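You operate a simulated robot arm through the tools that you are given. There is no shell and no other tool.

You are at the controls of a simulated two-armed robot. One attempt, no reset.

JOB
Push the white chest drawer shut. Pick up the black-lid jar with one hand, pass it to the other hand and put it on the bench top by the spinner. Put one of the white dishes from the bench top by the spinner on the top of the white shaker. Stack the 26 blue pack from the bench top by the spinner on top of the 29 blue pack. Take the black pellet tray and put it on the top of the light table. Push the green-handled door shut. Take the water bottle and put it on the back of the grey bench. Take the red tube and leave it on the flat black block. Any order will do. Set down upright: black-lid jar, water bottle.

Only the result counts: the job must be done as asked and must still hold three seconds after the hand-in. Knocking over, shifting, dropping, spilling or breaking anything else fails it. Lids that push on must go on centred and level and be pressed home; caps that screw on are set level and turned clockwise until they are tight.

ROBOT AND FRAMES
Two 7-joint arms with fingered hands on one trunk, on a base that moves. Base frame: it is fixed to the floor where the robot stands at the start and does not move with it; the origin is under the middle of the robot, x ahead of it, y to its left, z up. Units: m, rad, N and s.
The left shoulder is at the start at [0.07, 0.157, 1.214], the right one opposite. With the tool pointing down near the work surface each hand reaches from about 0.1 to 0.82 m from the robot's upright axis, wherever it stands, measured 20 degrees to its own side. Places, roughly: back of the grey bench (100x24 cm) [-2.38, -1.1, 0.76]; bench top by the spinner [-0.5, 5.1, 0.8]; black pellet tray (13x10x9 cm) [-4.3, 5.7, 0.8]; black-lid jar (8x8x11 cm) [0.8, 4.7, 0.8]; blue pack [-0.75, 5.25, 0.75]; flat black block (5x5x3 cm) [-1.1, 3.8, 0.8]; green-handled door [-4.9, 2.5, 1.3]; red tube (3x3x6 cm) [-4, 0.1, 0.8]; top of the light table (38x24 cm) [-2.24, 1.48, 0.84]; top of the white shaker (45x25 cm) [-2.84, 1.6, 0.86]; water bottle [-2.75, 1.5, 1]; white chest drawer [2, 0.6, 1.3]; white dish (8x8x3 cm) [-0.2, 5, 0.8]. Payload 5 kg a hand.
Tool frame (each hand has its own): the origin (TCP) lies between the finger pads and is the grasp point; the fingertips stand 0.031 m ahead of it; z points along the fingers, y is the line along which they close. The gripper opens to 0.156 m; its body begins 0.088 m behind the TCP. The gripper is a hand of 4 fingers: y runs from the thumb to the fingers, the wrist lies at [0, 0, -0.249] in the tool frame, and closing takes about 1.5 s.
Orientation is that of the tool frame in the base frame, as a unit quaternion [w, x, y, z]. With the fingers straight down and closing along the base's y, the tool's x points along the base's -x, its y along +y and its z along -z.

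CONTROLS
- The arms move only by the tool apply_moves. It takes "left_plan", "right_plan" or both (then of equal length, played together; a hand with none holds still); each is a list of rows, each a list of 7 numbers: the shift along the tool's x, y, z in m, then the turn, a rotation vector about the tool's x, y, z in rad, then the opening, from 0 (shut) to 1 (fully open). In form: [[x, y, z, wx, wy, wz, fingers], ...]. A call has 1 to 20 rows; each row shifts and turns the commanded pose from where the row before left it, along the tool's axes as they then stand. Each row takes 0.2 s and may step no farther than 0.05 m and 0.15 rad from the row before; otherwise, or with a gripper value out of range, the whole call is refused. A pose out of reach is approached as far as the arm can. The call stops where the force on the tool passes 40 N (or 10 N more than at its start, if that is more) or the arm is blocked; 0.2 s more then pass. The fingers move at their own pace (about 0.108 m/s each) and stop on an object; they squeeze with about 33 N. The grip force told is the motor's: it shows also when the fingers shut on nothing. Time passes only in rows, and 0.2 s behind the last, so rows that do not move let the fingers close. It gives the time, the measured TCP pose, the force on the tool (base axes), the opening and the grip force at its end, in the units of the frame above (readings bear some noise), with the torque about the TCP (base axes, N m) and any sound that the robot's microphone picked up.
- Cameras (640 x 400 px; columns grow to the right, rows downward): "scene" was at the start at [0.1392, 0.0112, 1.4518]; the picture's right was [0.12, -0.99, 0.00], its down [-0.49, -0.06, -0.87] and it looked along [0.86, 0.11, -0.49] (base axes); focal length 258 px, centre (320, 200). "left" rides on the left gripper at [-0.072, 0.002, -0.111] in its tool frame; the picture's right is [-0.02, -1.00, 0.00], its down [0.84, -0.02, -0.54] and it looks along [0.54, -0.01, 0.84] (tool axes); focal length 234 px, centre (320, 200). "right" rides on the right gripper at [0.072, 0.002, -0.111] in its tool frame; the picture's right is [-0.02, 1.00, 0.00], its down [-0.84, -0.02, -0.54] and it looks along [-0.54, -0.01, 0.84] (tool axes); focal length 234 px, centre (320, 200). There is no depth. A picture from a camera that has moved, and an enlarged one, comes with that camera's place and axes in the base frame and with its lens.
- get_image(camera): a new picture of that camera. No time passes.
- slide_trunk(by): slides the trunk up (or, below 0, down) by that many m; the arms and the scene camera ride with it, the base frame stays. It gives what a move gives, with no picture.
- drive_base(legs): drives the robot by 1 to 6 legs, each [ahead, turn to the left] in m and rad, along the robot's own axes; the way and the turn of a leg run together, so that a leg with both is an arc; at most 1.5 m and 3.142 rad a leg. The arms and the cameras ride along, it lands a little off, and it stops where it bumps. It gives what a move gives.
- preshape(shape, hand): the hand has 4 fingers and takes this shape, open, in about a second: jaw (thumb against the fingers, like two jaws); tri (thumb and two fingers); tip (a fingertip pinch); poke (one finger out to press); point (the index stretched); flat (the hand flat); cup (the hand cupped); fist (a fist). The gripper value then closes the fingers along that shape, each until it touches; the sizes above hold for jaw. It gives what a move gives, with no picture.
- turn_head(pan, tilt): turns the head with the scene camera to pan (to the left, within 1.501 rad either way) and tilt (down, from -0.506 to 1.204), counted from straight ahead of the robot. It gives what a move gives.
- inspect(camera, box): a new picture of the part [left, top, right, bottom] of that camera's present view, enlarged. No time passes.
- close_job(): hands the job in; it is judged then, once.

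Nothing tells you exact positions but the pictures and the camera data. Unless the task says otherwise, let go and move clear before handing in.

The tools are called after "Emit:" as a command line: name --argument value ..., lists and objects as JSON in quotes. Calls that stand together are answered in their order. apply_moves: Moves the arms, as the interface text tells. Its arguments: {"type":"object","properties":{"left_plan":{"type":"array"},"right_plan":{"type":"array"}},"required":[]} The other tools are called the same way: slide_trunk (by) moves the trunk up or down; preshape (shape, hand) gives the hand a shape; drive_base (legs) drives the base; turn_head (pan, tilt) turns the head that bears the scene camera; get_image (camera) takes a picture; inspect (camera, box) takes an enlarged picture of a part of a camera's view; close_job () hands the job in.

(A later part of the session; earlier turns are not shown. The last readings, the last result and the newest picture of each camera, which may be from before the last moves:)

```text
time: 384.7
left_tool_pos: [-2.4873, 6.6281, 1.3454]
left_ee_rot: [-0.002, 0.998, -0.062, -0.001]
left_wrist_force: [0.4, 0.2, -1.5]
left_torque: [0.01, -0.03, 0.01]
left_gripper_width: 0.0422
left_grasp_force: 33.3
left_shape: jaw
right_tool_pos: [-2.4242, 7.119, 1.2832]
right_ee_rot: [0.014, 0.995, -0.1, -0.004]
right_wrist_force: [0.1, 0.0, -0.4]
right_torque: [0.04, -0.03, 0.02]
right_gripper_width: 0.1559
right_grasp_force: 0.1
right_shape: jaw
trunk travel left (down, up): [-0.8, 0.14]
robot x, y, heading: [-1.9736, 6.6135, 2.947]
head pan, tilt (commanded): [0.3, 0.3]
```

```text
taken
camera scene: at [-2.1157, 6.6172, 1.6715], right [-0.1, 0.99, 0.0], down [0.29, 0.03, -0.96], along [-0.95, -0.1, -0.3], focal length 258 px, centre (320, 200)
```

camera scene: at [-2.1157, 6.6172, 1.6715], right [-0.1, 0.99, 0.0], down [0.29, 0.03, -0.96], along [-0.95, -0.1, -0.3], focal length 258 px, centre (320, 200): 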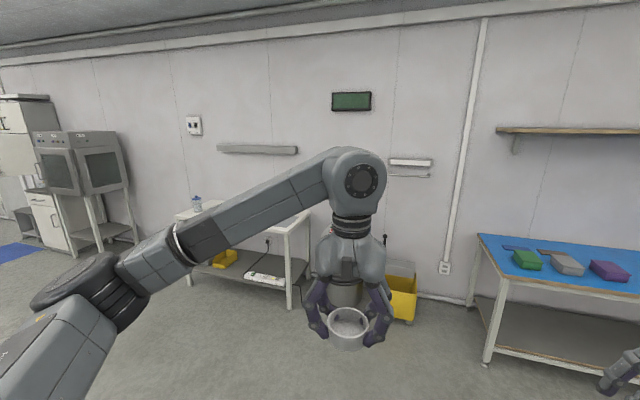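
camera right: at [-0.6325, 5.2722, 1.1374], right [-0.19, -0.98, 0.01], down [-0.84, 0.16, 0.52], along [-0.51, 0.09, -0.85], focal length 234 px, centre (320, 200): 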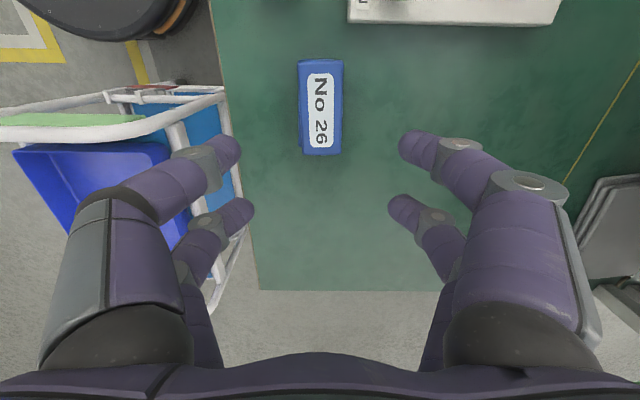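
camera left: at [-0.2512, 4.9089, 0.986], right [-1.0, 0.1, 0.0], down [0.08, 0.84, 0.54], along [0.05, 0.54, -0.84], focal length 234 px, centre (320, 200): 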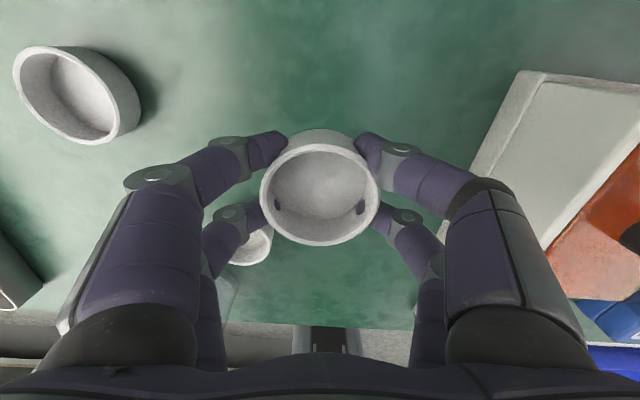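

I'm past the trolley; the tray's table is ahead-left by the wall. I'll turn left and drive toward it.

Emit:
drive_base --legs '[[0, 0.84], [1.3, 0], [0, -0.84]]'

Emit:
turn_head --pan -0.3 --tilt 0.5

Emit:
get_image --camera "scene"

```text
time: 395.6
left_tool_pos: [-3.538, 5.8267, 1.3461]
left_ee_rot: [-0.002, 0.998, -0.056, 0.0]
left_wrist_force: [0.4, -1.3, -1.4]
left_torque: [0.01, 0.03, -0.03]
left_gripper_width: 0.0422
left_grasp_force: 32.8
left_shape: jaw
right_tool_pos: [-3.4816, 6.3192, 1.2827]
right_ee_rot: [0.013, 0.995, -0.095, -0.004]
right_wrist_force: [-0.1, 0.6, 0.8]
right_torque: [-0.01, -0.04, 0.0]
right_gripper_width: 0.1559
right_grasp_force: 0.0
right_shape: jaw
trunk travel left (down, up): [-0.8, 0.14]
robot x, y, heading: [-3.0266, 5.8216, 2.964]
head pan, tilt (commanded): [0.3, 0.3]
```

```text
time: 396.6
left_tool_pos: [-3.5381, 5.827, 1.3455]
left_ee_rot: [-0.002, 0.998, -0.056, -0.001]
left_wrist_force: [0.2, 0.1, -1.5]
left_torque: [-0.02, 0.04, 0.01]
left_gripper_width: 0.0423
left_grasp_force: 32.8
left_shape: jaw
right_tool_pos: [-3.4808, 6.3197, 1.2826]
right_ee_rot: [0.012, 0.995, -0.094, -0.004]
right_wrist_force: [-1.5, -0.1, -0.8]
right_torque: [0.0, 0.05, -0.04]
right_gripper_width: 0.1559
right_grasp_force: 0.1
right_shape: jaw
trunk travel left (down, up): [-0.8, 0.14]
robot x, y, heading: [-3.0259, 5.8247, 2.963]
head pan, tilt (commanded): [-0.3, 0.499]
```

```text
taken
camera scene: at [-3.1552, 5.8744, 1.6531], right [0.46, 0.89, 0.0], down [0.42, -0.22, -0.88], along [-0.78, 0.41, -0.48], focal length 258 px, centre (320, 200)
```

scene: 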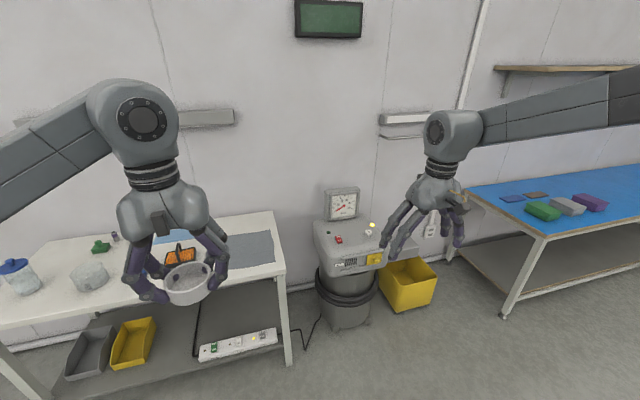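

The table is right ahead-left. Let me look past my left hand for the tray.

Emit:
turn_head --pan 0.1 --tilt 0.6

Emit:
get_image --camera "scene"

Emit:
get_image --camera "left"

Emit:
get_image --camera "right"

```text
time: 397.5
left_tool_pos: [-3.5376, 5.8275, 1.3459]
left_ee_rot: [-0.002, 0.998, -0.055, -0.001]
left_wrist_force: [0.2, 0.2, -1.5]
left_torque: [0.02, 0.01, 0.03]
left_gripper_width: 0.0418
left_grasp_force: 33.0
left_shape: jaw
right_tool_pos: [-3.4816, 6.3196, 1.2819]
right_ee_rot: [0.013, 0.995, -0.094, -0.003]
right_wrist_force: [0.1, 0.5, 0.3]
right_torque: [-0.01, 0.0, 0.02]
right_gripper_width: 0.1558
right_grasp_force: 0.0
right_shape: jaw
trunk travel left (down, up): [-0.8, 0.14]
robot x, y, heading: [-3.0233, 5.8212, 2.962]
head pan, tilt (commanded): [0.099, 0.6]
```

```text
taken
camera scene: at [-3.1627, 5.8396, 1.644], right [0.08, 1.0, 0.0], down [0.56, -0.05, -0.83], along [-0.82, 0.07, -0.56], focal length 258 px, centre (320, 200)
```

scene: 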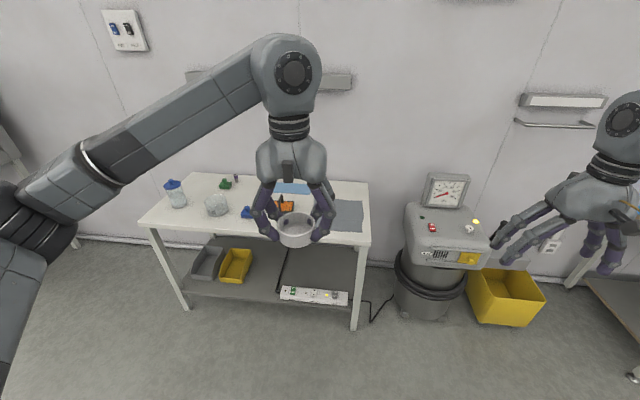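

```text
taken
camera left: at [-3.61, 5.8323, 1.456], right [0.09, 1.0, 0.0], down [0.84, -0.08, 0.54], along [0.54, -0.05, -0.84], focal length 234 px, centre (320, 200)
```

left: 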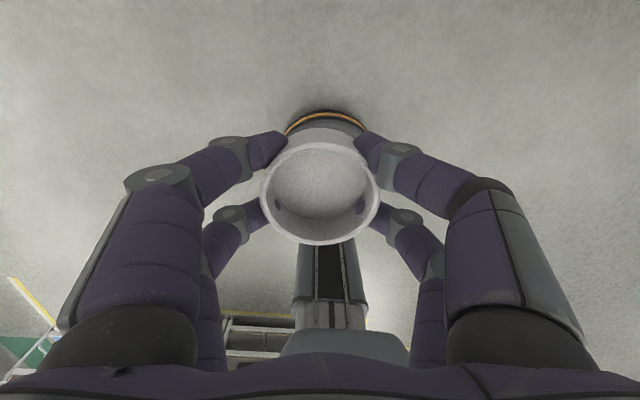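

```text
taken
camera right: at [-3.4112, 6.3083, 1.3934], right [-0.21, -0.98, 0.03], down [-0.81, 0.19, 0.55], along [-0.54, 0.09, -0.84], focal length 234 px, centre (320, 200)
```

right: 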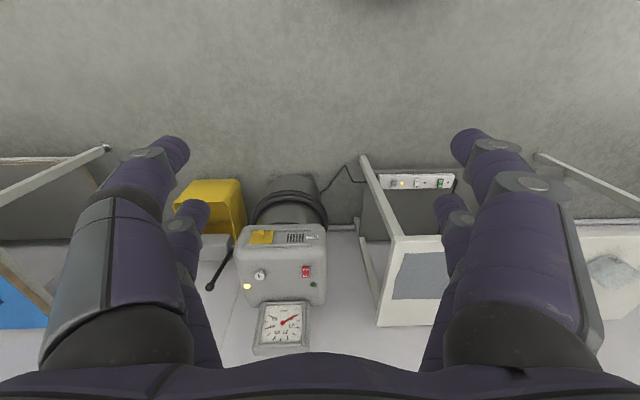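

My left hand hides the tray. I'll swing the left hand 20 cm outward and look again.

Emit:
apply_moves --left_plan '[[0, 0.045, 0, 0, 0, 0, 0], [0, 0.045, 0, 0, 0, 0, 0], [0, 0.045, 0, 0, 0, 0, 0], [0, 0.045, 0, 0, 0, 0, 0], [0, 0.045, 0, 0, 0, 0, 0]]'

Emit:
get_image --camera "scene"

Emit:
inspect --camera "scene" --box '[140, 160, 400, 280]'

```text
time: 398.7
left_tool_pos: [-3.5616, 5.6, 1.3444]
left_ee_rot: [-0.003, 0.998, -0.057, -0.001]
left_wrist_force: [0.4, -0.7, -0.3]
left_torque: [0.04, 0.0, -0.03]
left_gripper_width: 0.0421
left_grasp_force: 32.9
left_shape: jaw
right_tool_pos: [-3.4797, 6.3169, 1.2852]
right_ee_rot: [0.012, 0.996, -0.094, -0.005]
right_wrist_force: [-0.4, 0.3, 0.3]
right_torque: [0.06, 0.03, 0.0]
right_gripper_width: 0.1558
right_grasp_force: 0.0
right_shape: jaw
trunk travel left (down, up): [-0.8, 0.14]
robot x, y, heading: [-3.0289, 5.825, 2.962]
head pan, tilt (commanded): [0.099, 0.6]
```

```text
taken
camera scene: at [-3.1616, 5.8355, 1.6441], right [0.08, 1.0, 0.0], down [0.56, -0.04, -0.83], along [-0.82, 0.07, -0.56], focal length 258 px, centre (320, 200)
```

scene: 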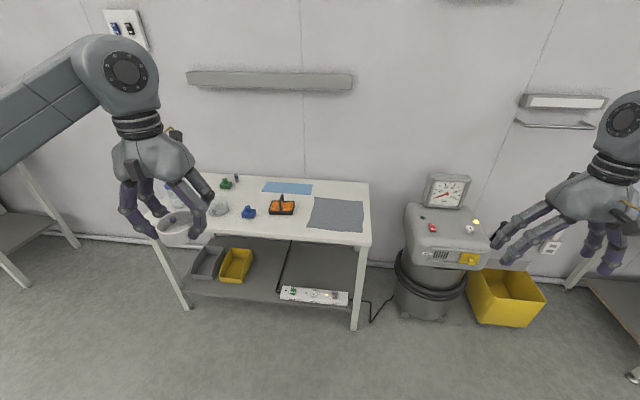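

```text
2.46 times, centred on (270, 220) of scene
camera zoom: at [-3.1616, 5.8355, 1.6441], right [0.08, 1.0, 0.0], down [0.56, -0.04, -0.83], along [-0.82, 0.07, -0.56], focal length 636 px, centre (443, 151)
```

zoom: 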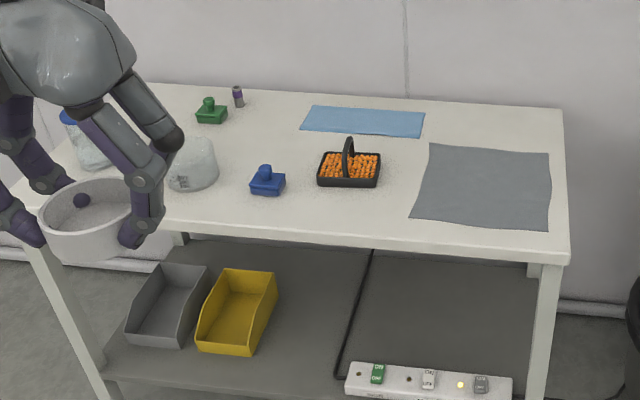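

The black pellet tray is a small basket with a handle, at about (−4.33, 5.72). I'll drive so that it lies ahead-right, for the right hand.

Emit:
drive_base --legs '[[0, 0.741], [0.8, 0], [0, -0.759]]'

Emit:
turn_head --pan -0.2 --tilt 0.75

Emit:
get_image --camera "scene"

Emit:
get_image --camera "right"

```text
time: 407.0
left_tool_pos: [-4.2489, 5.1851, 1.3452]
left_ee_rot: [-0.002, 0.998, -0.065, -0.001]
left_wrist_force: [0.3, 0.8, -0.5]
left_torque: [0.0, -0.01, 0.01]
left_gripper_width: 0.0418
left_grasp_force: 33.0
left_shape: jaw
right_tool_pos: [-4.1557, 5.8973, 1.2841]
right_ee_rot: [0.013, 0.995, -0.102, -0.004]
right_wrist_force: [-0.7, -0.5, 0.7]
right_torque: [0.02, 0.03, -0.02]
right_gripper_width: 0.1561
right_grasp_force: 0.1
right_shape: jaw
trunk travel left (down, up): [-0.8, 0.14]
robot x, y, heading: [-3.7095, 5.3934, 2.947]
head pan, tilt (commanded): [0.099, 0.6]
```

```text
time: 407.8
left_tool_pos: [-4.2498, 5.1838, 1.3444]
left_ee_rot: [-0.001, 0.998, -0.065, -0.001]
left_wrist_force: [0.6, 1.3, -0.6]
left_torque: [0.01, 0.01, 0.02]
left_gripper_width: 0.042
left_grasp_force: 32.8
left_shape: jaw
right_tool_pos: [-4.1556, 5.899, 1.2831]
right_ee_rot: [0.013, 0.995, -0.102, -0.004]
right_wrist_force: [-0.3, 0.4, 0.1]
right_torque: [0.0, -0.01, 0.0]
right_gripper_width: 0.1559
right_grasp_force: 0.1
right_shape: jaw
trunk travel left (down, up): [-0.8, 0.14]
robot x, y, heading: [-3.7053, 5.3933, 2.936]
head pan, tilt (commanded): [-0.201, 0.75]
```

```text
taken
camera scene: at [-3.8325, 5.4373, 1.6311], right [0.39, 0.92, 0.0], down [0.63, -0.26, -0.73], along [-0.67, 0.28, -0.68], focal length 258 px, centre (320, 200)
```

scene: 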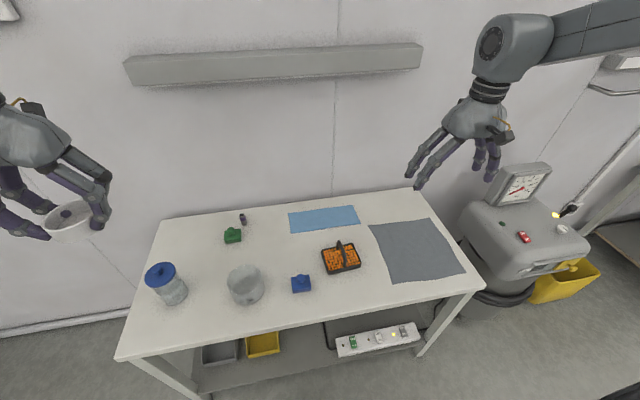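

```text
taken
camera right: at [-4.085, 5.8865, 1.3933], right [-0.23, -0.97, 0.03], down [-0.81, 0.2, 0.55], along [-0.54, 0.1, -0.84], focal length 234 px, centre (320, 200)
```

right: 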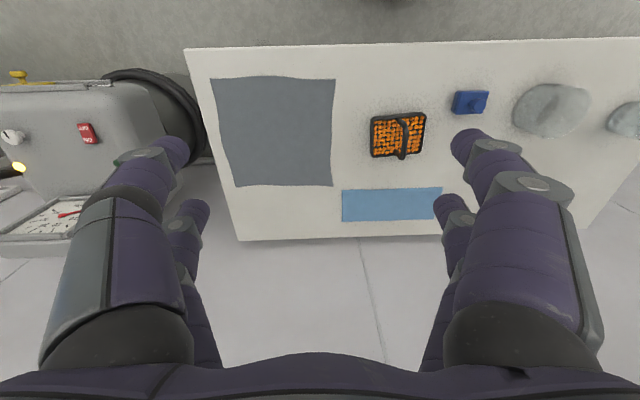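

The tray is at about (−4.324, 5.718), its handle running away from me. I'll bring the right hand above it, straighten it, and lower the trunk.

Emit:
apply_moves --right_plan '[[-0.0256, 0.042, 0, 0.0266, 0, 0, 1], [-0.0256, 0.042, 0, 0, 0, 0, 1], [-0.0256, 0.042, 0, 0, 0, 0, 1], [-0.0256, 0.042, 0, 0, 0, 0, 1], [-0.0256, 0.042, 0, 0, 0, 0, 1]]'

Emit:
slide_trunk --by -0.2

Emit:
get_image --camera "right"

Emit:
get_image --camera "scene"

```text
time: 409.0
left_tool_pos: [-4.252, 5.1816, 1.3422]
left_ee_rot: [-0.002, 0.998, -0.065, 0.001]
left_wrist_force: [-1.0, -0.2, -1.5]
left_torque: [0.02, -0.05, 0.0]
left_gripper_width: 0.0419
left_grasp_force: 32.4
left_shape: jaw
right_tool_pos: [-4.325, 5.7164, 1.2826]
right_ee_rot: [-0.001, 0.995, -0.102, 0.0]
right_wrist_force: [-0.4, 0.0, 0.0]
right_torque: [0.03, -0.04, -0.01]
right_gripper_width: 0.1559
right_grasp_force: 0.0
right_shape: jaw
trunk travel left (down, up): [-0.8, 0.14]
robot x, y, heading: [-3.7034, 5.3946, 2.941]
head pan, tilt (commanded): [-0.201, 0.75]
```

```text
time: 411.1
left_tool_pos: [-4.2486, 5.1847, 1.1453]
left_ee_rot: [-0.003, 0.998, -0.064, -0.001]
left_wrist_force: [0.5, 0.4, -1.7]
left_torque: [0.02, 0.03, -0.01]
left_gripper_width: 0.0419
left_grasp_force: 32.9
left_shape: jaw
right_tool_pos: [-4.3222, 5.7175, 1.0839]
right_ee_rot: [-0.001, 0.995, -0.102, -0.003]
right_wrist_force: [0.2, 0.1, -0.4]
right_torque: [0.0, 0.01, 0.0]
right_gripper_width: 0.1558
right_grasp_force: 0.0
right_shape: jaw
trunk travel left (down, up): [-0.6, 0.34]
robot x, y, heading: [-3.7023, 5.3932, 2.946]
head pan, tilt (commanded): [-0.201, 0.75]
```

```text
taken
camera right: at [-4.2526, 5.7025, 1.1941], right [-0.23, -0.97, 0.0], down [-0.81, 0.19, 0.55], along [-0.53, 0.12, -0.84], focal length 234 px, centre (320, 200)
```

right: 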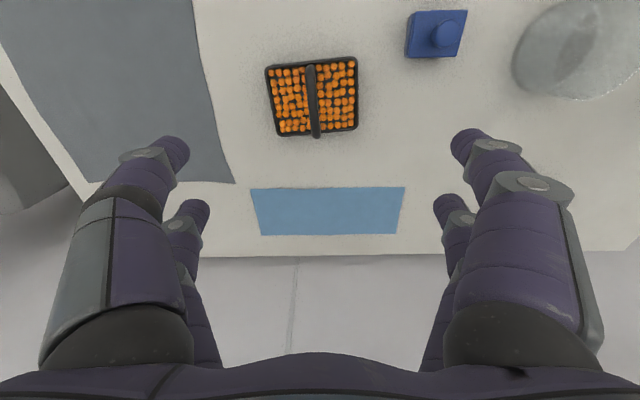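

```text
taken
camera scene: at [-3.8324, 5.4368, 1.4312], right [0.39, 0.92, 0.0], down [0.63, -0.26, -0.73], along [-0.67, 0.28, -0.68], focal length 258 px, centre (320, 200)
```

scene: 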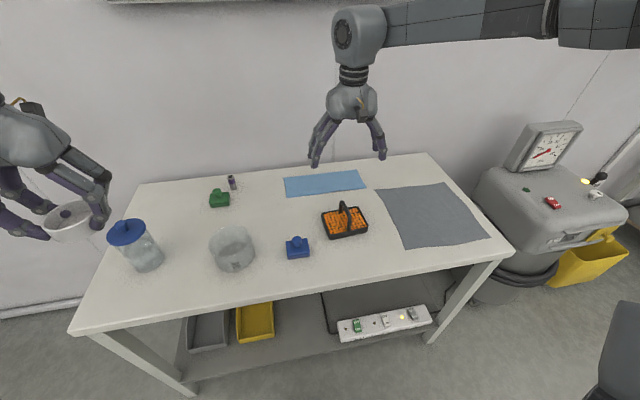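

I'll centre on the handle and lower to about 7 cm above it for a closer look.

Emit:
apply_moves --right_plan '[[0.012, -0.011, 0.03, 0, 0, 0, 0.6], [0, 0, 0.045, 0, 0, 0, 0.6], [0, 0, 0.045, 0, 0, 0, 0.6], [0, 0, 0, 0, 0, 0, 0.6]]'

Emit:
get_image --camera "right"

Emit:
inspect --camera "scene" --box '[280, 100, 420, 250]'

```text
time: 412.1
left_tool_pos: [-4.2475, 5.1832, 1.1445]
left_ee_rot: [-0.002, 0.998, -0.064, -0.001]
left_wrist_force: [0.2, 0.0, -1.2]
left_torque: [0.01, 0.01, 0.02]
left_gripper_width: 0.0418
left_grasp_force: 33.0
left_shape: jaw
right_tool_pos: [-4.3097, 5.7268, 0.9634]
right_ee_rot: [-0.001, 0.995, -0.102, -0.004]
right_wrist_force: [0.2, 0.0, -0.1]
right_torque: [0.01, 0.03, 0.01]
right_gripper_width: 0.0943
right_grasp_force: 0.0
right_shape: jaw
trunk travel left (down, up): [-0.6, 0.34]
robot x, y, heading: [-3.704, 5.3941, 2.944]
head pan, tilt (commanded): [-0.201, 0.75]
```

```text
taken
camera right: at [-4.2398, 5.7114, 1.0743], right [-0.23, -0.97, 0.0], down [-0.81, 0.19, 0.55], along [-0.54, 0.12, -0.84], focal length 234 px, centre (320, 200)
```

right: 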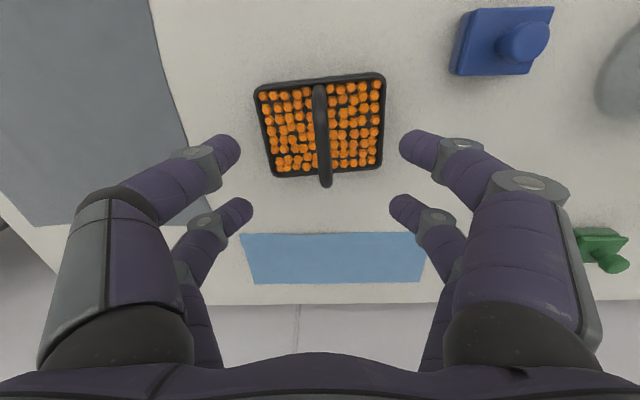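

```text
2.67 times, centred on (350, 175) of scene
camera zoom: at [-3.8313, 5.4364, 1.4313], right [0.39, 0.92, 0.0], down [0.63, -0.26, -0.73], along [-0.67, 0.28, -0.68], focal length 689 px, centre (240, 267)
```

zoom: 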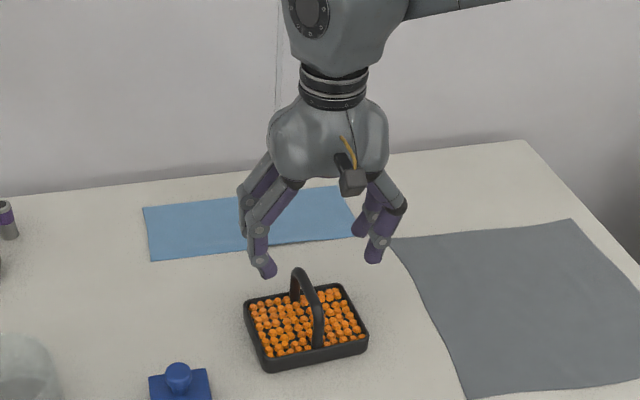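

The handle is centred. Its top is at about z 0.89; I'll lower until the fingertips straddle the bar and look.

Emit:
apply_moves --right_plan '[[0, 0, 0.03, 0, 0, 0, 0.6], [0, 0, 0.02, 0, 0, 0, 0.6], [0, 0, 0.008, 0, 0, 0, 0.6], [0, 0, 0, 0, 0, 0, 0.6]]'

Emit:
get_image --camera "right"

Emit:
inspect --camera "scene" --box '[280, 130, 420, 260]'

```text
time: 413.1
left_tool_pos: [-4.2494, 5.1845, 1.1446]
left_ee_rot: [-0.001, 0.998, -0.065, -0.001]
left_wrist_force: [-0.2, 0.0, -0.5]
left_torque: [-0.04, 0.01, 0.04]
left_gripper_width: 0.0414
left_grasp_force: 33.0
left_shape: jaw
right_tool_pos: [-4.31, 5.7284, 0.9054]
right_ee_rot: [-0.001, 0.995, -0.102, -0.002]
right_wrist_force: [0.4, 0.1, 0.9]
right_torque: [0.0, -0.02, -0.02]
right_gripper_width: 0.094
right_grasp_force: 0.1
right_shape: jaw
trunk travel left (down, up): [-0.6, 0.34]
robot x, y, heading: [-3.7083, 5.3935, 2.938]
head pan, tilt (commanded): [-0.201, 0.75]
```

```text
taken
camera right: at [-4.24, 5.7115, 1.0155], right [-0.23, -0.97, 0.0], down [-0.81, 0.19, 0.55], along [-0.53, 0.12, -0.84], focal length 234 px, centre (320, 200)
```

right: 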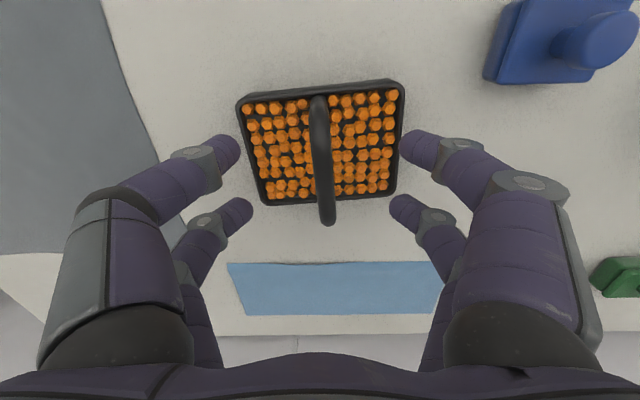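

```text
3.08 times, centred on (350, 195) of scene
camera zoom: at [-3.8325, 5.4369, 1.4311], right [0.39, 0.92, 0.0], down [0.63, -0.26, -0.73], along [-0.67, 0.28, -0.68], focal length 795 px, centre (228, 215)
```

zoom: 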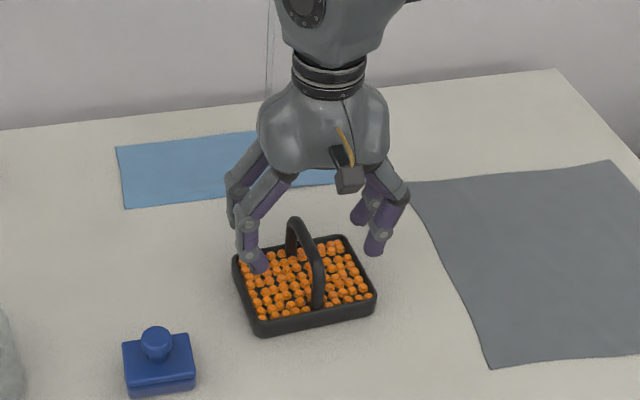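

The bar lies between the fingertips. I'll go 6 mm lower and close on the handle.

Emit:
apply_moves --right_plan '[[0, 0, 0.006, 0, 0, 0, 0.6], [0, 0, 0, 0, 0, 0, 0], [0, 0, 0, 0, 0, 0, 0], [0, 0, 0, 0, 0, 0, 0], [0, 0, 0, 0, 0, 0, 0], [0, 0, 0, 0, 0, 0, 0], [0, 0, 0, 0, 0, 0, 0]]'

Emit:
get_image --camera "right"

Emit:
inspect --camera "scene" --box '[280, 130, 420, 260]'

```text
time: 414.7
left_tool_pos: [-4.2475, 5.1852, 1.144]
left_ee_rot: [-0.002, 0.998, -0.065, 0.0]
left_wrist_force: [0.1, -0.3, -1.4]
left_torque: [0.04, 0.02, 0.0]
left_gripper_width: 0.0417
left_grasp_force: 32.6
left_shape: jaw
right_tool_pos: [-4.3096, 5.727, 0.8988]
right_ee_rot: [0.0, 0.995, -0.102, -0.003]
right_wrist_force: [-0.5, -0.8, -0.5]
right_torque: [-0.01, -0.02, 0.0]
right_gripper_width: 0.0068
right_grasp_force: 33.0
right_shape: jaw
trunk travel left (down, up): [-0.6, 0.34]
robot x, y, heading: [-3.7055, 5.3929, 2.94]
head pan, tilt (commanded): [-0.201, 0.75]
```

```text
taken
camera right: at [-4.2399, 5.7114, 1.0096], right [-0.23, -0.97, 0.0], down [-0.81, 0.19, 0.55], along [-0.53, 0.12, -0.84], focal length 234 px, centre (320, 200)
```

right: 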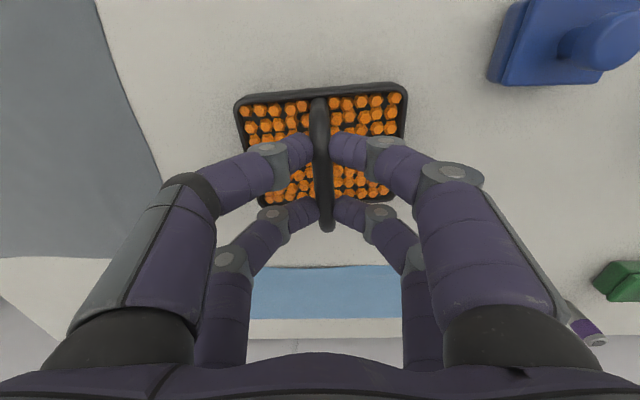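

```text
3.08 times, centred on (350, 195) of scene
camera zoom: at [-3.8328, 5.437, 1.4311], right [0.39, 0.92, 0.0], down [0.63, -0.27, -0.73], along [-0.67, 0.28, -0.68], focal length 795 px, centre (228, 215)
```

zoom: 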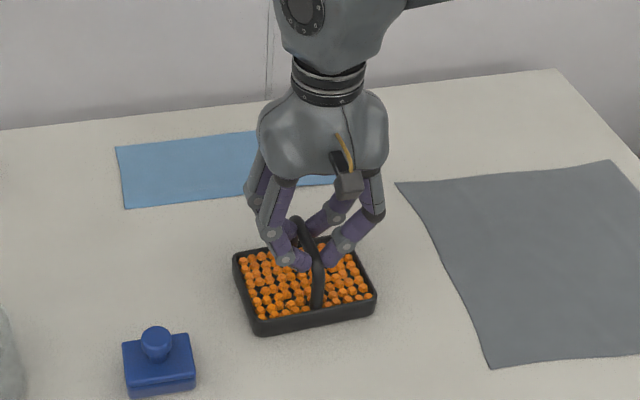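

The handle is gripped. I'll lift gently 3 cm and check that the tray hangs level.

Emit:
apply_moves --right_plan '[[0, 0, -0.005, 0, 0, 0, 0], [0, 0, -0.01, 0, 0, 0, 0], [0, 0, -0.015, 0, 0, 0, 0], [0, 0, 0, 0, 0, 0, 0]]'

Emit:
get_image --camera "right"

Emit:
inspect --camera "scene" --box '[280, 130, 420, 260]'

```text
time: 415.7
left_tool_pos: [-4.2488, 5.185, 1.1449]
left_ee_rot: [-0.001, 0.998, -0.064, 0.0]
left_wrist_force: [-0.1, 0.2, -1.3]
left_torque: [0.0, -0.04, 0.01]
left_gripper_width: 0.0418
left_grasp_force: 32.9
left_shape: jaw
right_tool_pos: [-4.3095, 5.7261, 0.9275]
right_ee_rot: [0.0, 0.995, -0.102, -0.002]
right_wrist_force: [0.4, -0.3, -3.0]
right_torque: [-0.02, -0.02, -0.02]
right_gripper_width: 0.0067
right_grasp_force: 32.2
right_shape: jaw
trunk travel left (down, up): [-0.6, 0.34]
robot x, y, heading: [-3.7054, 5.3949, 2.946]
head pan, tilt (commanded): [-0.201, 0.75]
```

```text
taken
camera right: at [-4.2396, 5.7115, 1.0393], right [-0.23, -0.97, 0.0], down [-0.81, 0.19, 0.55], along [-0.53, 0.12, -0.84], focal length 234 px, centre (320, 200)
```

right: 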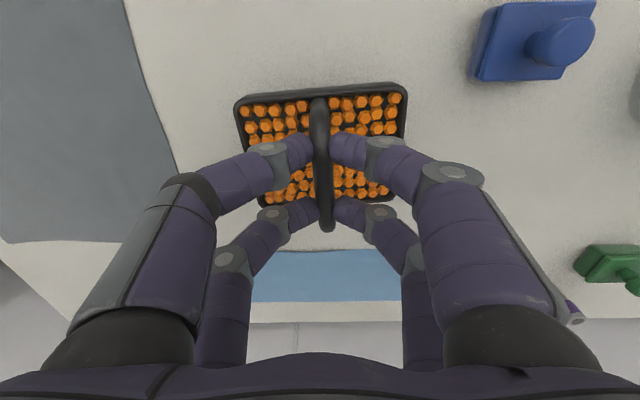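

```text
3.08 times, centred on (350, 195) of scene
camera zoom: at [-3.8331, 5.4372, 1.431], right [0.39, 0.92, 0.0], down [0.63, -0.27, -0.73], along [-0.67, 0.28, -0.68], focal length 795 px, centre (228, 215)
```

zoom: 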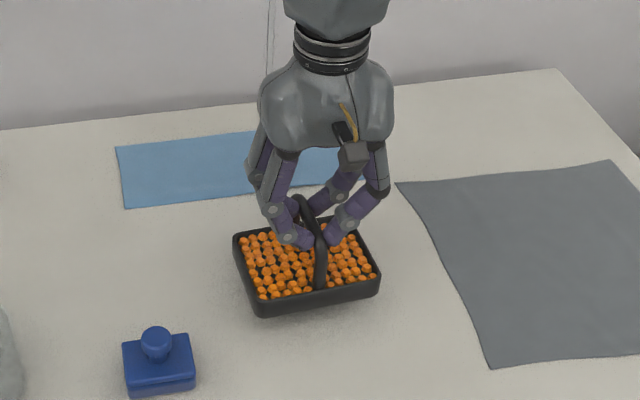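

The tray hangs level (3 N). I'll lift it, draw it in, back off and drive toward the shaker and light table.

Emit:
apply_moves --right_plan '[[0, 0, -0.03, 0, 0, 0, 0], [0, 0, -0.04, 0, 0, 0, 0], [0, 0, -0.04, 0, 0, 0, 0], [0, 0, -0.04, 0, 0, 0, 0], [0.02, 0, 0, 0, 0, 0, 0], [0.03, 0, 0, 0, 0, 0, 0], [0.03, 0, 0, 0, 0, 0, 0], [0.02, 0, 0, 0, 0, 0, 0]]'

Emit:
drive_base --legs '[[-0.5, 0], [0, 1.92], [1.3, 0]]'

Emit:
turn_head --pan 0.0 --tilt 0.4

Emit:
get_image --camera "scene"

```text
time: 417.5
left_tool_pos: [-4.2467, 5.1852, 1.1444]
left_ee_rot: [-0.002, 0.998, -0.064, -0.001]
left_wrist_force: [0.0, -0.5, -0.6]
left_torque: [0.03, 0.06, 0.01]
left_gripper_width: 0.0416
left_grasp_force: 33.1
left_shape: jaw
right_tool_pos: [-4.209, 5.7072, 1.0796]
right_ee_rot: [0.0, 0.995, -0.102, -0.003]
right_wrist_force: [0.0, 0.2, -3.0]
right_torque: [0.01, 0.03, 0.01]
right_gripper_width: 0.0071
right_grasp_force: 33.8
right_shape: jaw
trunk travel left (down, up): [-0.6, 0.34]
robot x, y, heading: [-3.7072, 5.3942, 2.943]
head pan, tilt (commanded): [-0.201, 0.75]
```

```text
time: 431.3
left_tool_pos: [-2.6256, 3.5649, 1.1448]
left_ee_rot: [-0.001, 0.622, 0.783, -0.002]
left_wrist_force: [0.0, -0.5, -1.7]
left_torque: [0.0, 0.0, -0.01]
left_gripper_width: 0.042
left_grasp_force: 33.0
left_shape: jaw
right_tool_pos: [-3.1283, 3.4201, 1.0785]
right_ee_rot: [0.002, 0.651, 0.759, -0.001]
right_wrist_force: [0.1, 0.4, -1.9]
right_torque: [0.02, 0.02, -0.02]
right_gripper_width: 0.0066
right_grasp_force: 32.8
right_shape: jaw
trunk travel left (down, up): [-0.6, 0.34]
robot x, y, heading: [-3.0122, 3.9979, -1.411]
head pan, tilt (commanded): [-0.201, 0.75]
```

```text
time: 432.1
left_tool_pos: [-2.6261, 3.5666, 1.145]
left_ee_rot: [-0.001, 0.622, 0.783, -0.002]
left_wrist_force: [0.5, -0.6, -0.7]
left_torque: [0.02, 0.0, 0.02]
left_gripper_width: 0.0419
left_grasp_force: 33.0
left_shape: jaw
right_tool_pos: [-3.1277, 3.4196, 1.0786]
right_ee_rot: [0.002, 0.651, 0.759, 0.0]
right_wrist_force: [0.9, -0.1, -3.4]
right_torque: [0.02, 0.0, 0.01]
right_gripper_width: 0.0066
right_grasp_force: 32.4
right_shape: jaw
trunk travel left (down, up): [-0.6, 0.34]
robot x, y, heading: [-3.0124, 3.9994, -1.414]
head pan, tilt (commanded): [0.0, 0.4]
```

```text
taken
camera scene: at [-2.9909, 3.8592, 1.4621], right [-0.99, -0.16, 0.0], down [-0.06, 0.39, -0.92], along [0.15, -0.91, -0.39], focal length 258 px, centre (320, 200)
```

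scene: 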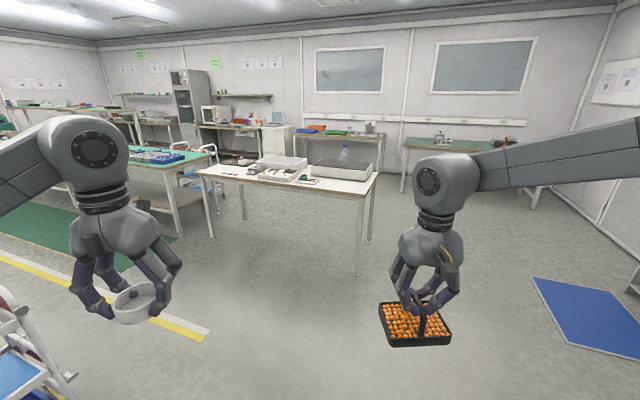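

Both targets are ahead: the light table (left) and the shaker with the bottle (right) on the white table. I'll drive closer and square up.

Emit:
drive_base --legs '[[1.2, 0], [0, -0.354]]'

Emit:
turn_head --pan 0.2 --tilt 0.6

Emit:
get_image --camera "scene"

```text
time: 439.3
left_tool_pos: [-2.6089, 2.2776, 1.1445]
left_ee_rot: [-0.001, 0.75, 0.662, -0.001]
left_wrist_force: [0.3, 0.5, -0.5]
left_torque: [-0.01, 0.0, -0.02]
left_gripper_width: 0.0418
left_grasp_force: 33.3
left_shape: jaw
right_tool_pos: [-3.1297, 2.3116, 1.0779]
right_ee_rot: [0.002, 0.774, 0.634, -0.002]
right_wrist_force: [0.1, -0.2, -1.6]
right_torque: [0.01, -0.02, 0.03]
right_gripper_width: 0.0067
right_grasp_force: 32.9
right_shape: jaw
trunk travel left (down, up): [-0.6, 0.34]
robot x, y, heading: [-2.8202, 2.815, -1.768]
head pan, tilt (commanded): [0.0, 0.4]
```

```text
time: 440.0
left_tool_pos: [-2.609, 2.2772, 1.1446]
left_ee_rot: [-0.001, 0.75, 0.662, -0.002]
left_wrist_force: [-1.0, 0.1, -1.9]
left_torque: [-0.01, -0.02, 0.03]
left_gripper_width: 0.0416
left_grasp_force: 32.6
left_shape: jaw
right_tool_pos: [-3.1305, 2.3124, 1.077]
right_ee_rot: [0.002, 0.774, 0.634, -0.002]
right_wrist_force: [0.1, -0.5, -3.1]
right_torque: [0.01, 0.0, 0.0]
right_gripper_width: 0.0065
right_grasp_force: 33.6
right_shape: jaw
trunk travel left (down, up): [-0.6, 0.34]
robot x, y, heading: [-2.8194, 2.8149, -1.767]
head pan, tilt (commanded): [0.201, 0.6]
```

```text
taken
camera scene: at [-2.8322, 2.6805, 1.444], right [-1.0, -0.01, 0.0], down [0.0, 0.56, -0.83], along [0.01, -0.83, -0.56], focal length 258 px, centre (320, 200)
```

scene: 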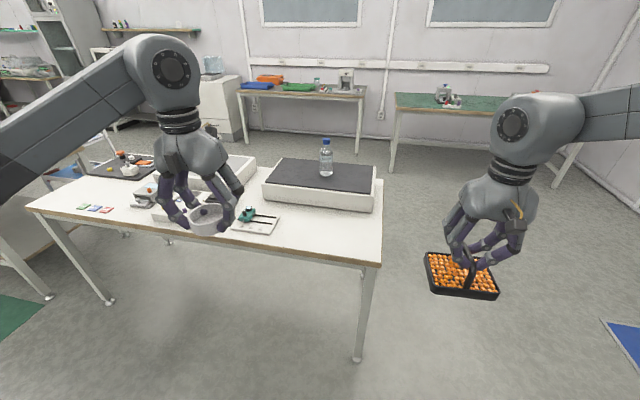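

The shaker top is centred near (−2.83, 1.58) with the bottle about in its middle. I'll shift ~22 cm to the left at this distance, then approach straight, with the trunk raised for clearance.

Emit:
slide_trunk --by 0.15

Emit:
drive_base --legs '[[0, -0.6], [-0.4, 0], [0, 0.6], [0.6, 0]]'

Emit:
get_image --camera "scene"

```text
time: 441.7
left_tool_pos: [-2.6094, 2.277, 1.2941]
left_ee_rot: [0.0, 0.749, 0.662, -0.002]
left_wrist_force: [0.2, -0.2, -1.8]
left_torque: [0.01, -0.01, 0.0]
left_gripper_width: 0.0414
left_grasp_force: 32.8
left_shape: jaw
right_tool_pos: [-3.1306, 2.3125, 1.2289]
right_ee_rot: [0.002, 0.774, 0.634, -0.002]
right_wrist_force: [-0.4, -0.4, -2.5]
right_torque: [0.0, 0.01, 0.0]
right_gripper_width: 0.0069
right_grasp_force: 33.2
right_shape: jaw
trunk travel left (down, up): [-0.75, 0.19]
robot x, y, heading: [-2.8206, 2.8214, -1.764]
head pan, tilt (commanded): [0.201, 0.6]
```

```text
time: 450.5
left_tool_pos: [-2.4471, 1.971, 1.2943]
left_ee_rot: [-0.001, 0.751, 0.66, -0.003]
left_wrist_force: [0.1, 0.0, -0.4]
left_torque: [-0.04, 0.02, 0.0]
left_gripper_width: 0.0417
left_grasp_force: 33.0
left_shape: jaw
right_tool_pos: [-2.9681, 2.0092, 1.2287]
right_ee_rot: [0.002, 0.776, 0.631, -0.002]
right_wrist_force: [0.6, -0.5, -2.2]
right_torque: [0.01, -0.05, 0.0]
right_gripper_width: 0.0063
right_grasp_force: 32.6
right_shape: jaw
trunk travel left (down, up): [-0.75, 0.19]
robot x, y, heading: [-2.6565, 2.5158, -1.768]
head pan, tilt (commanded): [0.201, 0.6]
```

```text
taken
camera scene: at [-2.6674, 2.3758, 1.5941], right [-1.0, 0.0, 0.0], down [0.0, 0.56, -0.83], along [0.0, -0.83, -0.56], focal length 258 px, centre (320, 200)
```

scene: 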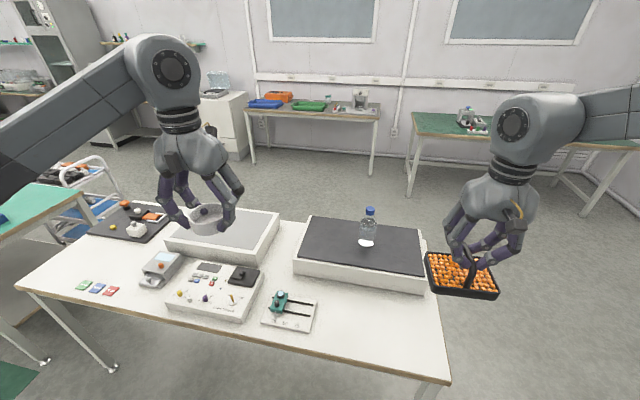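

I'll roll the last 25 cm and bring the dish over the left part of the shaker top, clear of the bottle.

Emit:
drive_base --legs '[[0.25, 0]]'

Emit:
apply_moves --left_plan '[[-0.0347, -0.0336, 0, 0, 0, 0, 0], [-0.0347, -0.0336, 0, 0, 0, 0, 0], [-0.0347, -0.0336, 0, 0, 0, 0, 0], [-0.0347, -0.0336, 0, 0, 0, 0, 0], [-0.0347, -0.0336, 0, 0, 0, 0, 0], [0, 0, 0.05, 0, 0, 0, 0], [0, 0, 0.05, 0, 0, 0, 0], [0, 0, 0.05, 0, 0, 0, 0], [0, 0, 0.05, 0, 0, 0, 0]]'

Emit:
turn_head --pan 0.1 --tilt 0.8

Emit:
get_image --camera "scene"

Emit:
get_image --camera "left"

```text
time: 452.3
left_tool_pos: [-2.4966, 1.7265, 1.2956]
left_ee_rot: [-0.001, 0.752, 0.66, -0.002]
left_wrist_force: [-0.3, 0.0, -1.7]
left_torque: [-0.03, 0.0, 0.01]
left_gripper_width: 0.0416
left_grasp_force: 32.6
left_shape: jaw
right_tool_pos: [-3.0173, 1.7647, 1.2293]
right_ee_rot: [0.002, 0.776, 0.631, -0.003]
right_wrist_force: [-0.5, -1.1, -2.5]
right_torque: [-0.01, 0.01, 0.02]
right_gripper_width: 0.0063
right_grasp_force: 32.9
right_shape: jaw
trunk travel left (down, up): [-0.75, 0.19]
robot x, y, heading: [-2.7057, 2.266, -1.767]
head pan, tilt (commanded): [0.201, 0.6]
```

```text
time: 454.3
left_tool_pos: [-2.6874, 1.5721, 1.0953]
left_ee_rot: [-0.001, 0.751, 0.66, -0.002]
left_wrist_force: [-0.3, -1.0, -0.2]
left_torque: [0.0, 0.02, -0.01]
left_gripper_width: 0.0416
left_grasp_force: 32.6
left_shape: jaw
right_tool_pos: [-3.0175, 1.7612, 1.2281]
right_ee_rot: [0.001, 0.776, 0.631, -0.001]
right_wrist_force: [0.3, 0.5, -2.1]
right_torque: [0.03, 0.03, 0.01]
right_gripper_width: 0.0064
right_grasp_force: 32.5
right_shape: jaw
trunk travel left (down, up): [-0.75, 0.19]
robot x, y, heading: [-2.7076, 2.2646, -1.77]
head pan, tilt (commanded): [0.201, 0.6]
```

```text
time: 455.0
left_tool_pos: [-2.6871, 1.573, 1.0956]
left_ee_rot: [-0.001, 0.751, 0.66, -0.002]
left_wrist_force: [0.2, 0.5, -2.0]
left_torque: [0.02, 0.02, 0.01]
left_gripper_width: 0.0414
left_grasp_force: 33.6
left_shape: jaw
right_tool_pos: [-3.0184, 1.7633, 1.2281]
right_ee_rot: [0.001, 0.776, 0.631, -0.003]
right_wrist_force: [-0.2, -0.2, -2.7]
right_torque: [0.03, 0.0, -0.02]
right_gripper_width: 0.0064
right_grasp_force: 32.6
right_shape: jaw
trunk travel left (down, up): [-0.75, 0.19]
robot x, y, heading: [-2.7052, 2.2668, -1.77]
head pan, tilt (commanded): [0.099, 0.799]
```

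```text
taken
camera scene: at [-2.7249, 2.1372, 1.5771], right [-1.0, 0.1, 0.0], down [0.07, 0.71, -0.7], along [-0.07, -0.69, -0.72], focal length 258 px, centre (320, 200)
```

scene: 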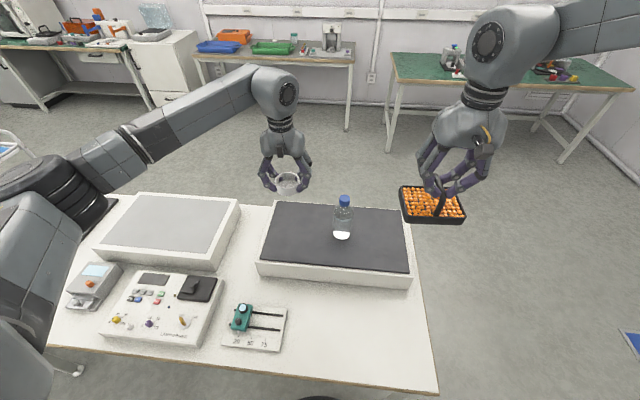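

```text
taken
camera left: at [-2.6942, 1.5017, 1.2061], right [-0.99, 0.11, 0.0], down [0.09, 0.83, 0.54], along [0.05, 0.54, -0.84], focal length 234 px, centre (320, 200)
```

left: 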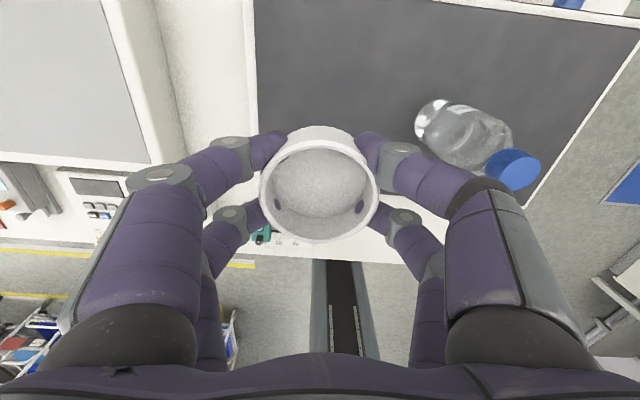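

The dish is above the dark shaker top, 9 cm from its edge and clear of the bottle. Lowering.

Emit:
apply_moves --left_plan '[[0, 0, 0.045, 0, 0, 0, 0], [0, 0, 0.045, 0, 0, 0, 0], [0, 0, 0.045, 0, 0, 0, 0], [0, 0, 0.035, 0, 0, 0, 0], [0, 0, 0, 0, 0, 0, 0]]'

Emit:
inspect --camera "scene" --box '[220, 120, 420, 300]'

```text
time: 456.2
left_tool_pos: [-2.6862, 1.574, 0.925]
left_ee_rot: [0.0, 0.751, 0.66, -0.001]
left_wrist_force: [-0.3, 0.9, -1.8]
left_torque: [-0.01, 0.0, 0.02]
left_gripper_width: 0.0414
left_grasp_force: 32.7
left_shape: jaw
right_tool_pos: [-3.0182, 1.764, 1.2278]
right_ee_rot: [0.001, 0.776, 0.63, -0.002]
right_wrist_force: [-0.1, 0.0, -2.0]
right_torque: [0.01, -0.03, -0.02]
right_gripper_width: 0.0065
right_grasp_force: 33.1
right_shape: jaw
trunk travel left (down, up): [-0.75, 0.19]
robot x, y, heading: [-2.7059, 2.2664, -1.769]
head pan, tilt (commanded): [0.099, 0.799]
```

```text
2.22 times, centred on (320, 210) of scene
camera zoom: at [-2.7253, 2.1376, 1.5771], right [-0.99, 0.1, 0.0], down [0.07, 0.71, -0.7], along [-0.07, -0.69, -0.72], focal length 574 px, centre (320, 178)
```

zoom: 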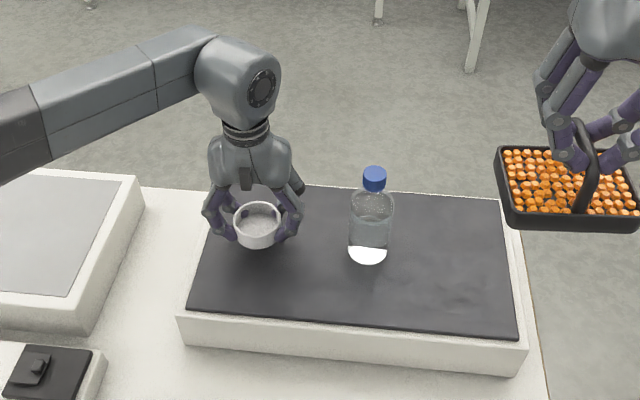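

Emit:
apply_moves --left_plan '[[0, 0, 0.008, 0, 0, 0, 0], [0, 0, 0.005, 0, 0, 0, 0], [0, 0, 0, 0, 0, 0, 0]]'

Emit:
apply_moves --left_plan '[[0, 0, 0.003, 0, 0, 0, 0], [0, 0, 0.002, 0, 0, 0, 0], [0, 0, 0, 0, 0, 0, 0]]'

Emit:
apply_moves --left_plan '[[0, 0, 0.002, 0, 0, 0, 0], [0, 0, 0, 0, 0, 0, 0]]'

```text
time: 457.0
left_tool_pos: [-2.6863, 1.5741, 0.9129]
left_ee_rot: [0.0, 0.751, 0.66, -0.001]
left_wrist_force: [-0.5, 0.0, -1.3]
left_torque: [-0.02, -0.01, 0.01]
left_gripper_width: 0.0413
left_grasp_force: 33.4
left_shape: jaw
right_tool_pos: [-3.0188, 1.763, 1.2291]
right_ee_rot: [0.002, 0.776, 0.631, -0.003]
right_wrist_force: [-0.4, -0.2, -2.9]
right_torque: [0.02, 0.02, 0.01]
right_gripper_width: 0.0062
right_grasp_force: 33.6
right_shape: jaw
trunk travel left (down, up): [-0.75, 0.19]
robot x, y, heading: [-2.7067, 2.2675, -1.766]
head pan, tilt (commanded): [0.099, 0.799]
```

```text
time: 457.8
left_tool_pos: [-2.6871, 1.5737, 0.9062]
left_ee_rot: [0.0, 0.751, 0.66, -0.001]
left_wrist_force: [0.4, 0.5, -2.2]
left_torque: [0.03, -0.01, 0.0]
left_gripper_width: 0.0411
left_grasp_force: 33.8
left_shape: jaw
right_tool_pos: [-3.0187, 1.7621, 1.2278]
right_ee_rot: [0.001, 0.776, 0.63, -0.002]
right_wrist_force: [0.1, -0.7, -2.2]
right_torque: [0.03, 0.02, 0.04]
right_gripper_width: 0.0064
right_grasp_force: 33.0
right_shape: jaw
trunk travel left (down, up): [-0.75, 0.19]
robot x, y, heading: [-2.7055, 2.2693, -1.769]
head pan, tilt (commanded): [0.099, 0.799]
```

```text
time: 458.4
left_tool_pos: [-2.6852, 1.5738, 0.9053]
left_ee_rot: [0.0, 0.751, 0.66, -0.002]
left_wrist_force: [-0.4, 0.3, -1.4]
left_torque: [0.01, -0.03, -0.01]
left_gripper_width: 0.0415
left_grasp_force: 33.2
left_shape: jaw
right_tool_pos: [-3.0183, 1.7624, 1.229]
right_ee_rot: [0.001, 0.776, 0.631, -0.001]
right_wrist_force: [0.7, -0.6, -3.2]
right_torque: [0.01, 0.01, -0.01]
right_gripper_width: 0.0066
right_grasp_force: 33.2
right_shape: jaw
trunk travel left (down, up): [-0.75, 0.19]
robot x, y, heading: [-2.7082, 2.2675, -1.769]
head pan, tilt (commanded): [0.099, 0.799]
```

Emit:
apply_moves --left_plan '[[0, 0, 0.002, 0, 0, 0, 0], [0, 0, 0.001, 0, 0, 0, 0], [0, 0, 0, 0, 0, 0, 0]]'

Emit:
inspect --camera "scene" --box '[260, 160, 340, 220]'

```text
time: 459.2
left_tool_pos: [-2.6866, 1.5732, 0.9031]
left_ee_rot: [-0.001, 0.751, 0.66, -0.002]
left_wrist_force: [0.5, 0.1, -1.7]
left_torque: [0.01, 0.01, -0.02]
left_gripper_width: 0.0415
left_grasp_force: 33.1
left_shape: jaw
right_tool_pos: [-3.0183, 1.7629, 1.2302]
right_ee_rot: [0.001, 0.776, 0.631, -0.002]
right_wrist_force: [0.2, 0.3, -3.1]
right_torque: [0.06, -0.02, 0.0]
right_gripper_width: 0.0066
right_grasp_force: 33.2
right_shape: jaw
trunk travel left (down, up): [-0.75, 0.19]
robot x, y, heading: [-2.7095, 2.2657, -1.768]
head pan, tilt (commanded): [0.099, 0.799]
```

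```text
6.67 times, centred on (300, 190) of scene
camera zoom: at [-2.7255, 2.1373, 1.5771], right [-0.99, 0.1, 0.0], down [0.07, 0.71, -0.7], along [-0.07, -0.69, -0.72], focal length 1722 px, centre (453, 267)
```

zoom: 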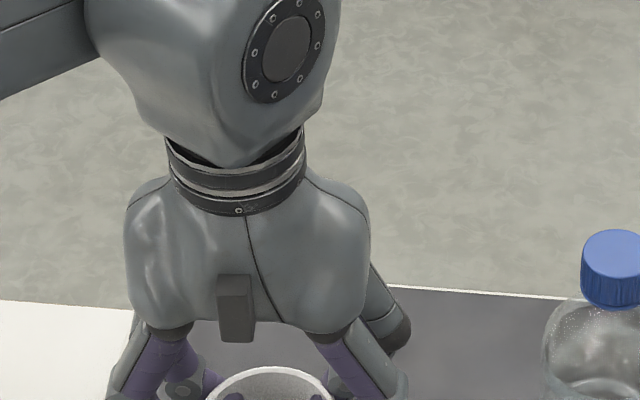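

Emit:
inspect --camera "scene" --box '[260, 200, 340, 260]'

Emit:
apply_moves --left_plan '[[0, 0, 0.003, 0, 0, 0, 0], [0, 0, 0, 0, 0, 0, 0]]'

Emit:
apply_moves --left_plan '[[0, 0, 0.003, 0, 0, 0, 0], [0, 0, 0, 0, 0, 0, 0]]'

```text
6.67 times, centred on (300, 230) of scene
camera zoom: at [-2.7255, 2.1373, 1.5771], right [-0.99, 0.1, 0.0], down [0.07, 0.71, -0.7], along [-0.07, -0.69, -0.72], focal length 1722 px, centre (453, 0)
```

zoom: 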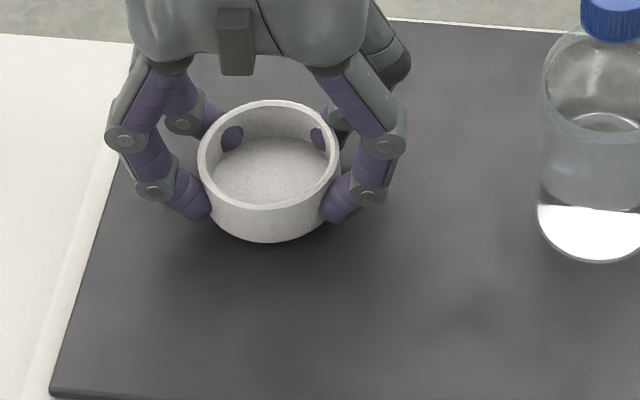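

```text
time: 459.8
left_tool_pos: [-2.687, 1.5737, 0.8992]
left_ee_rot: [-0.002, 0.751, 0.66, -0.001]
left_wrist_force: [0.0, -0.2, -0.6]
left_torque: [-0.02, 0.02, -0.01]
left_gripper_width: 0.0415
left_grasp_force: 32.8
left_shape: jaw
right_tool_pos: [-3.0192, 1.7627, 1.2293]
right_ee_rot: [0.002, 0.776, 0.631, -0.002]
right_wrist_force: [-0.3, -0.9, -2.1]
right_torque: [0.02, 0.0, 0.02]
right_gripper_width: 0.0064
right_grasp_force: 32.5
right_shape: jaw
trunk travel left (down, up): [-0.75, 0.19]
robot x, y, heading: [-2.7061, 2.2658, -1.768]
head pan, tilt (commanded): [0.099, 0.799]
```

```text
time: 460.4
left_tool_pos: [-2.6877, 1.5734, 0.8976]
left_ee_rot: [0.0, 0.751, 0.66, -0.003]
left_wrist_force: [-0.1, -0.1, 5.6]
left_torque: [-0.06, -0.22, 0.05]
left_gripper_width: 0.0411
left_grasp_force: 33.0
left_shape: jaw
right_tool_pos: [-3.0181, 1.7635, 1.2287]
right_ee_rot: [0.002, 0.776, 0.631, -0.002]
right_wrist_force: [-0.1, -0.8, -2.0]
right_torque: [0.01, 0.01, -0.02]
right_gripper_width: 0.0065
right_grasp_force: 32.8
right_shape: jaw
trunk travel left (down, up): [-0.75, 0.19]
robot x, y, heading: [-2.7061, 2.2693, -1.769]
head pan, tilt (commanded): [0.099, 0.799]
```

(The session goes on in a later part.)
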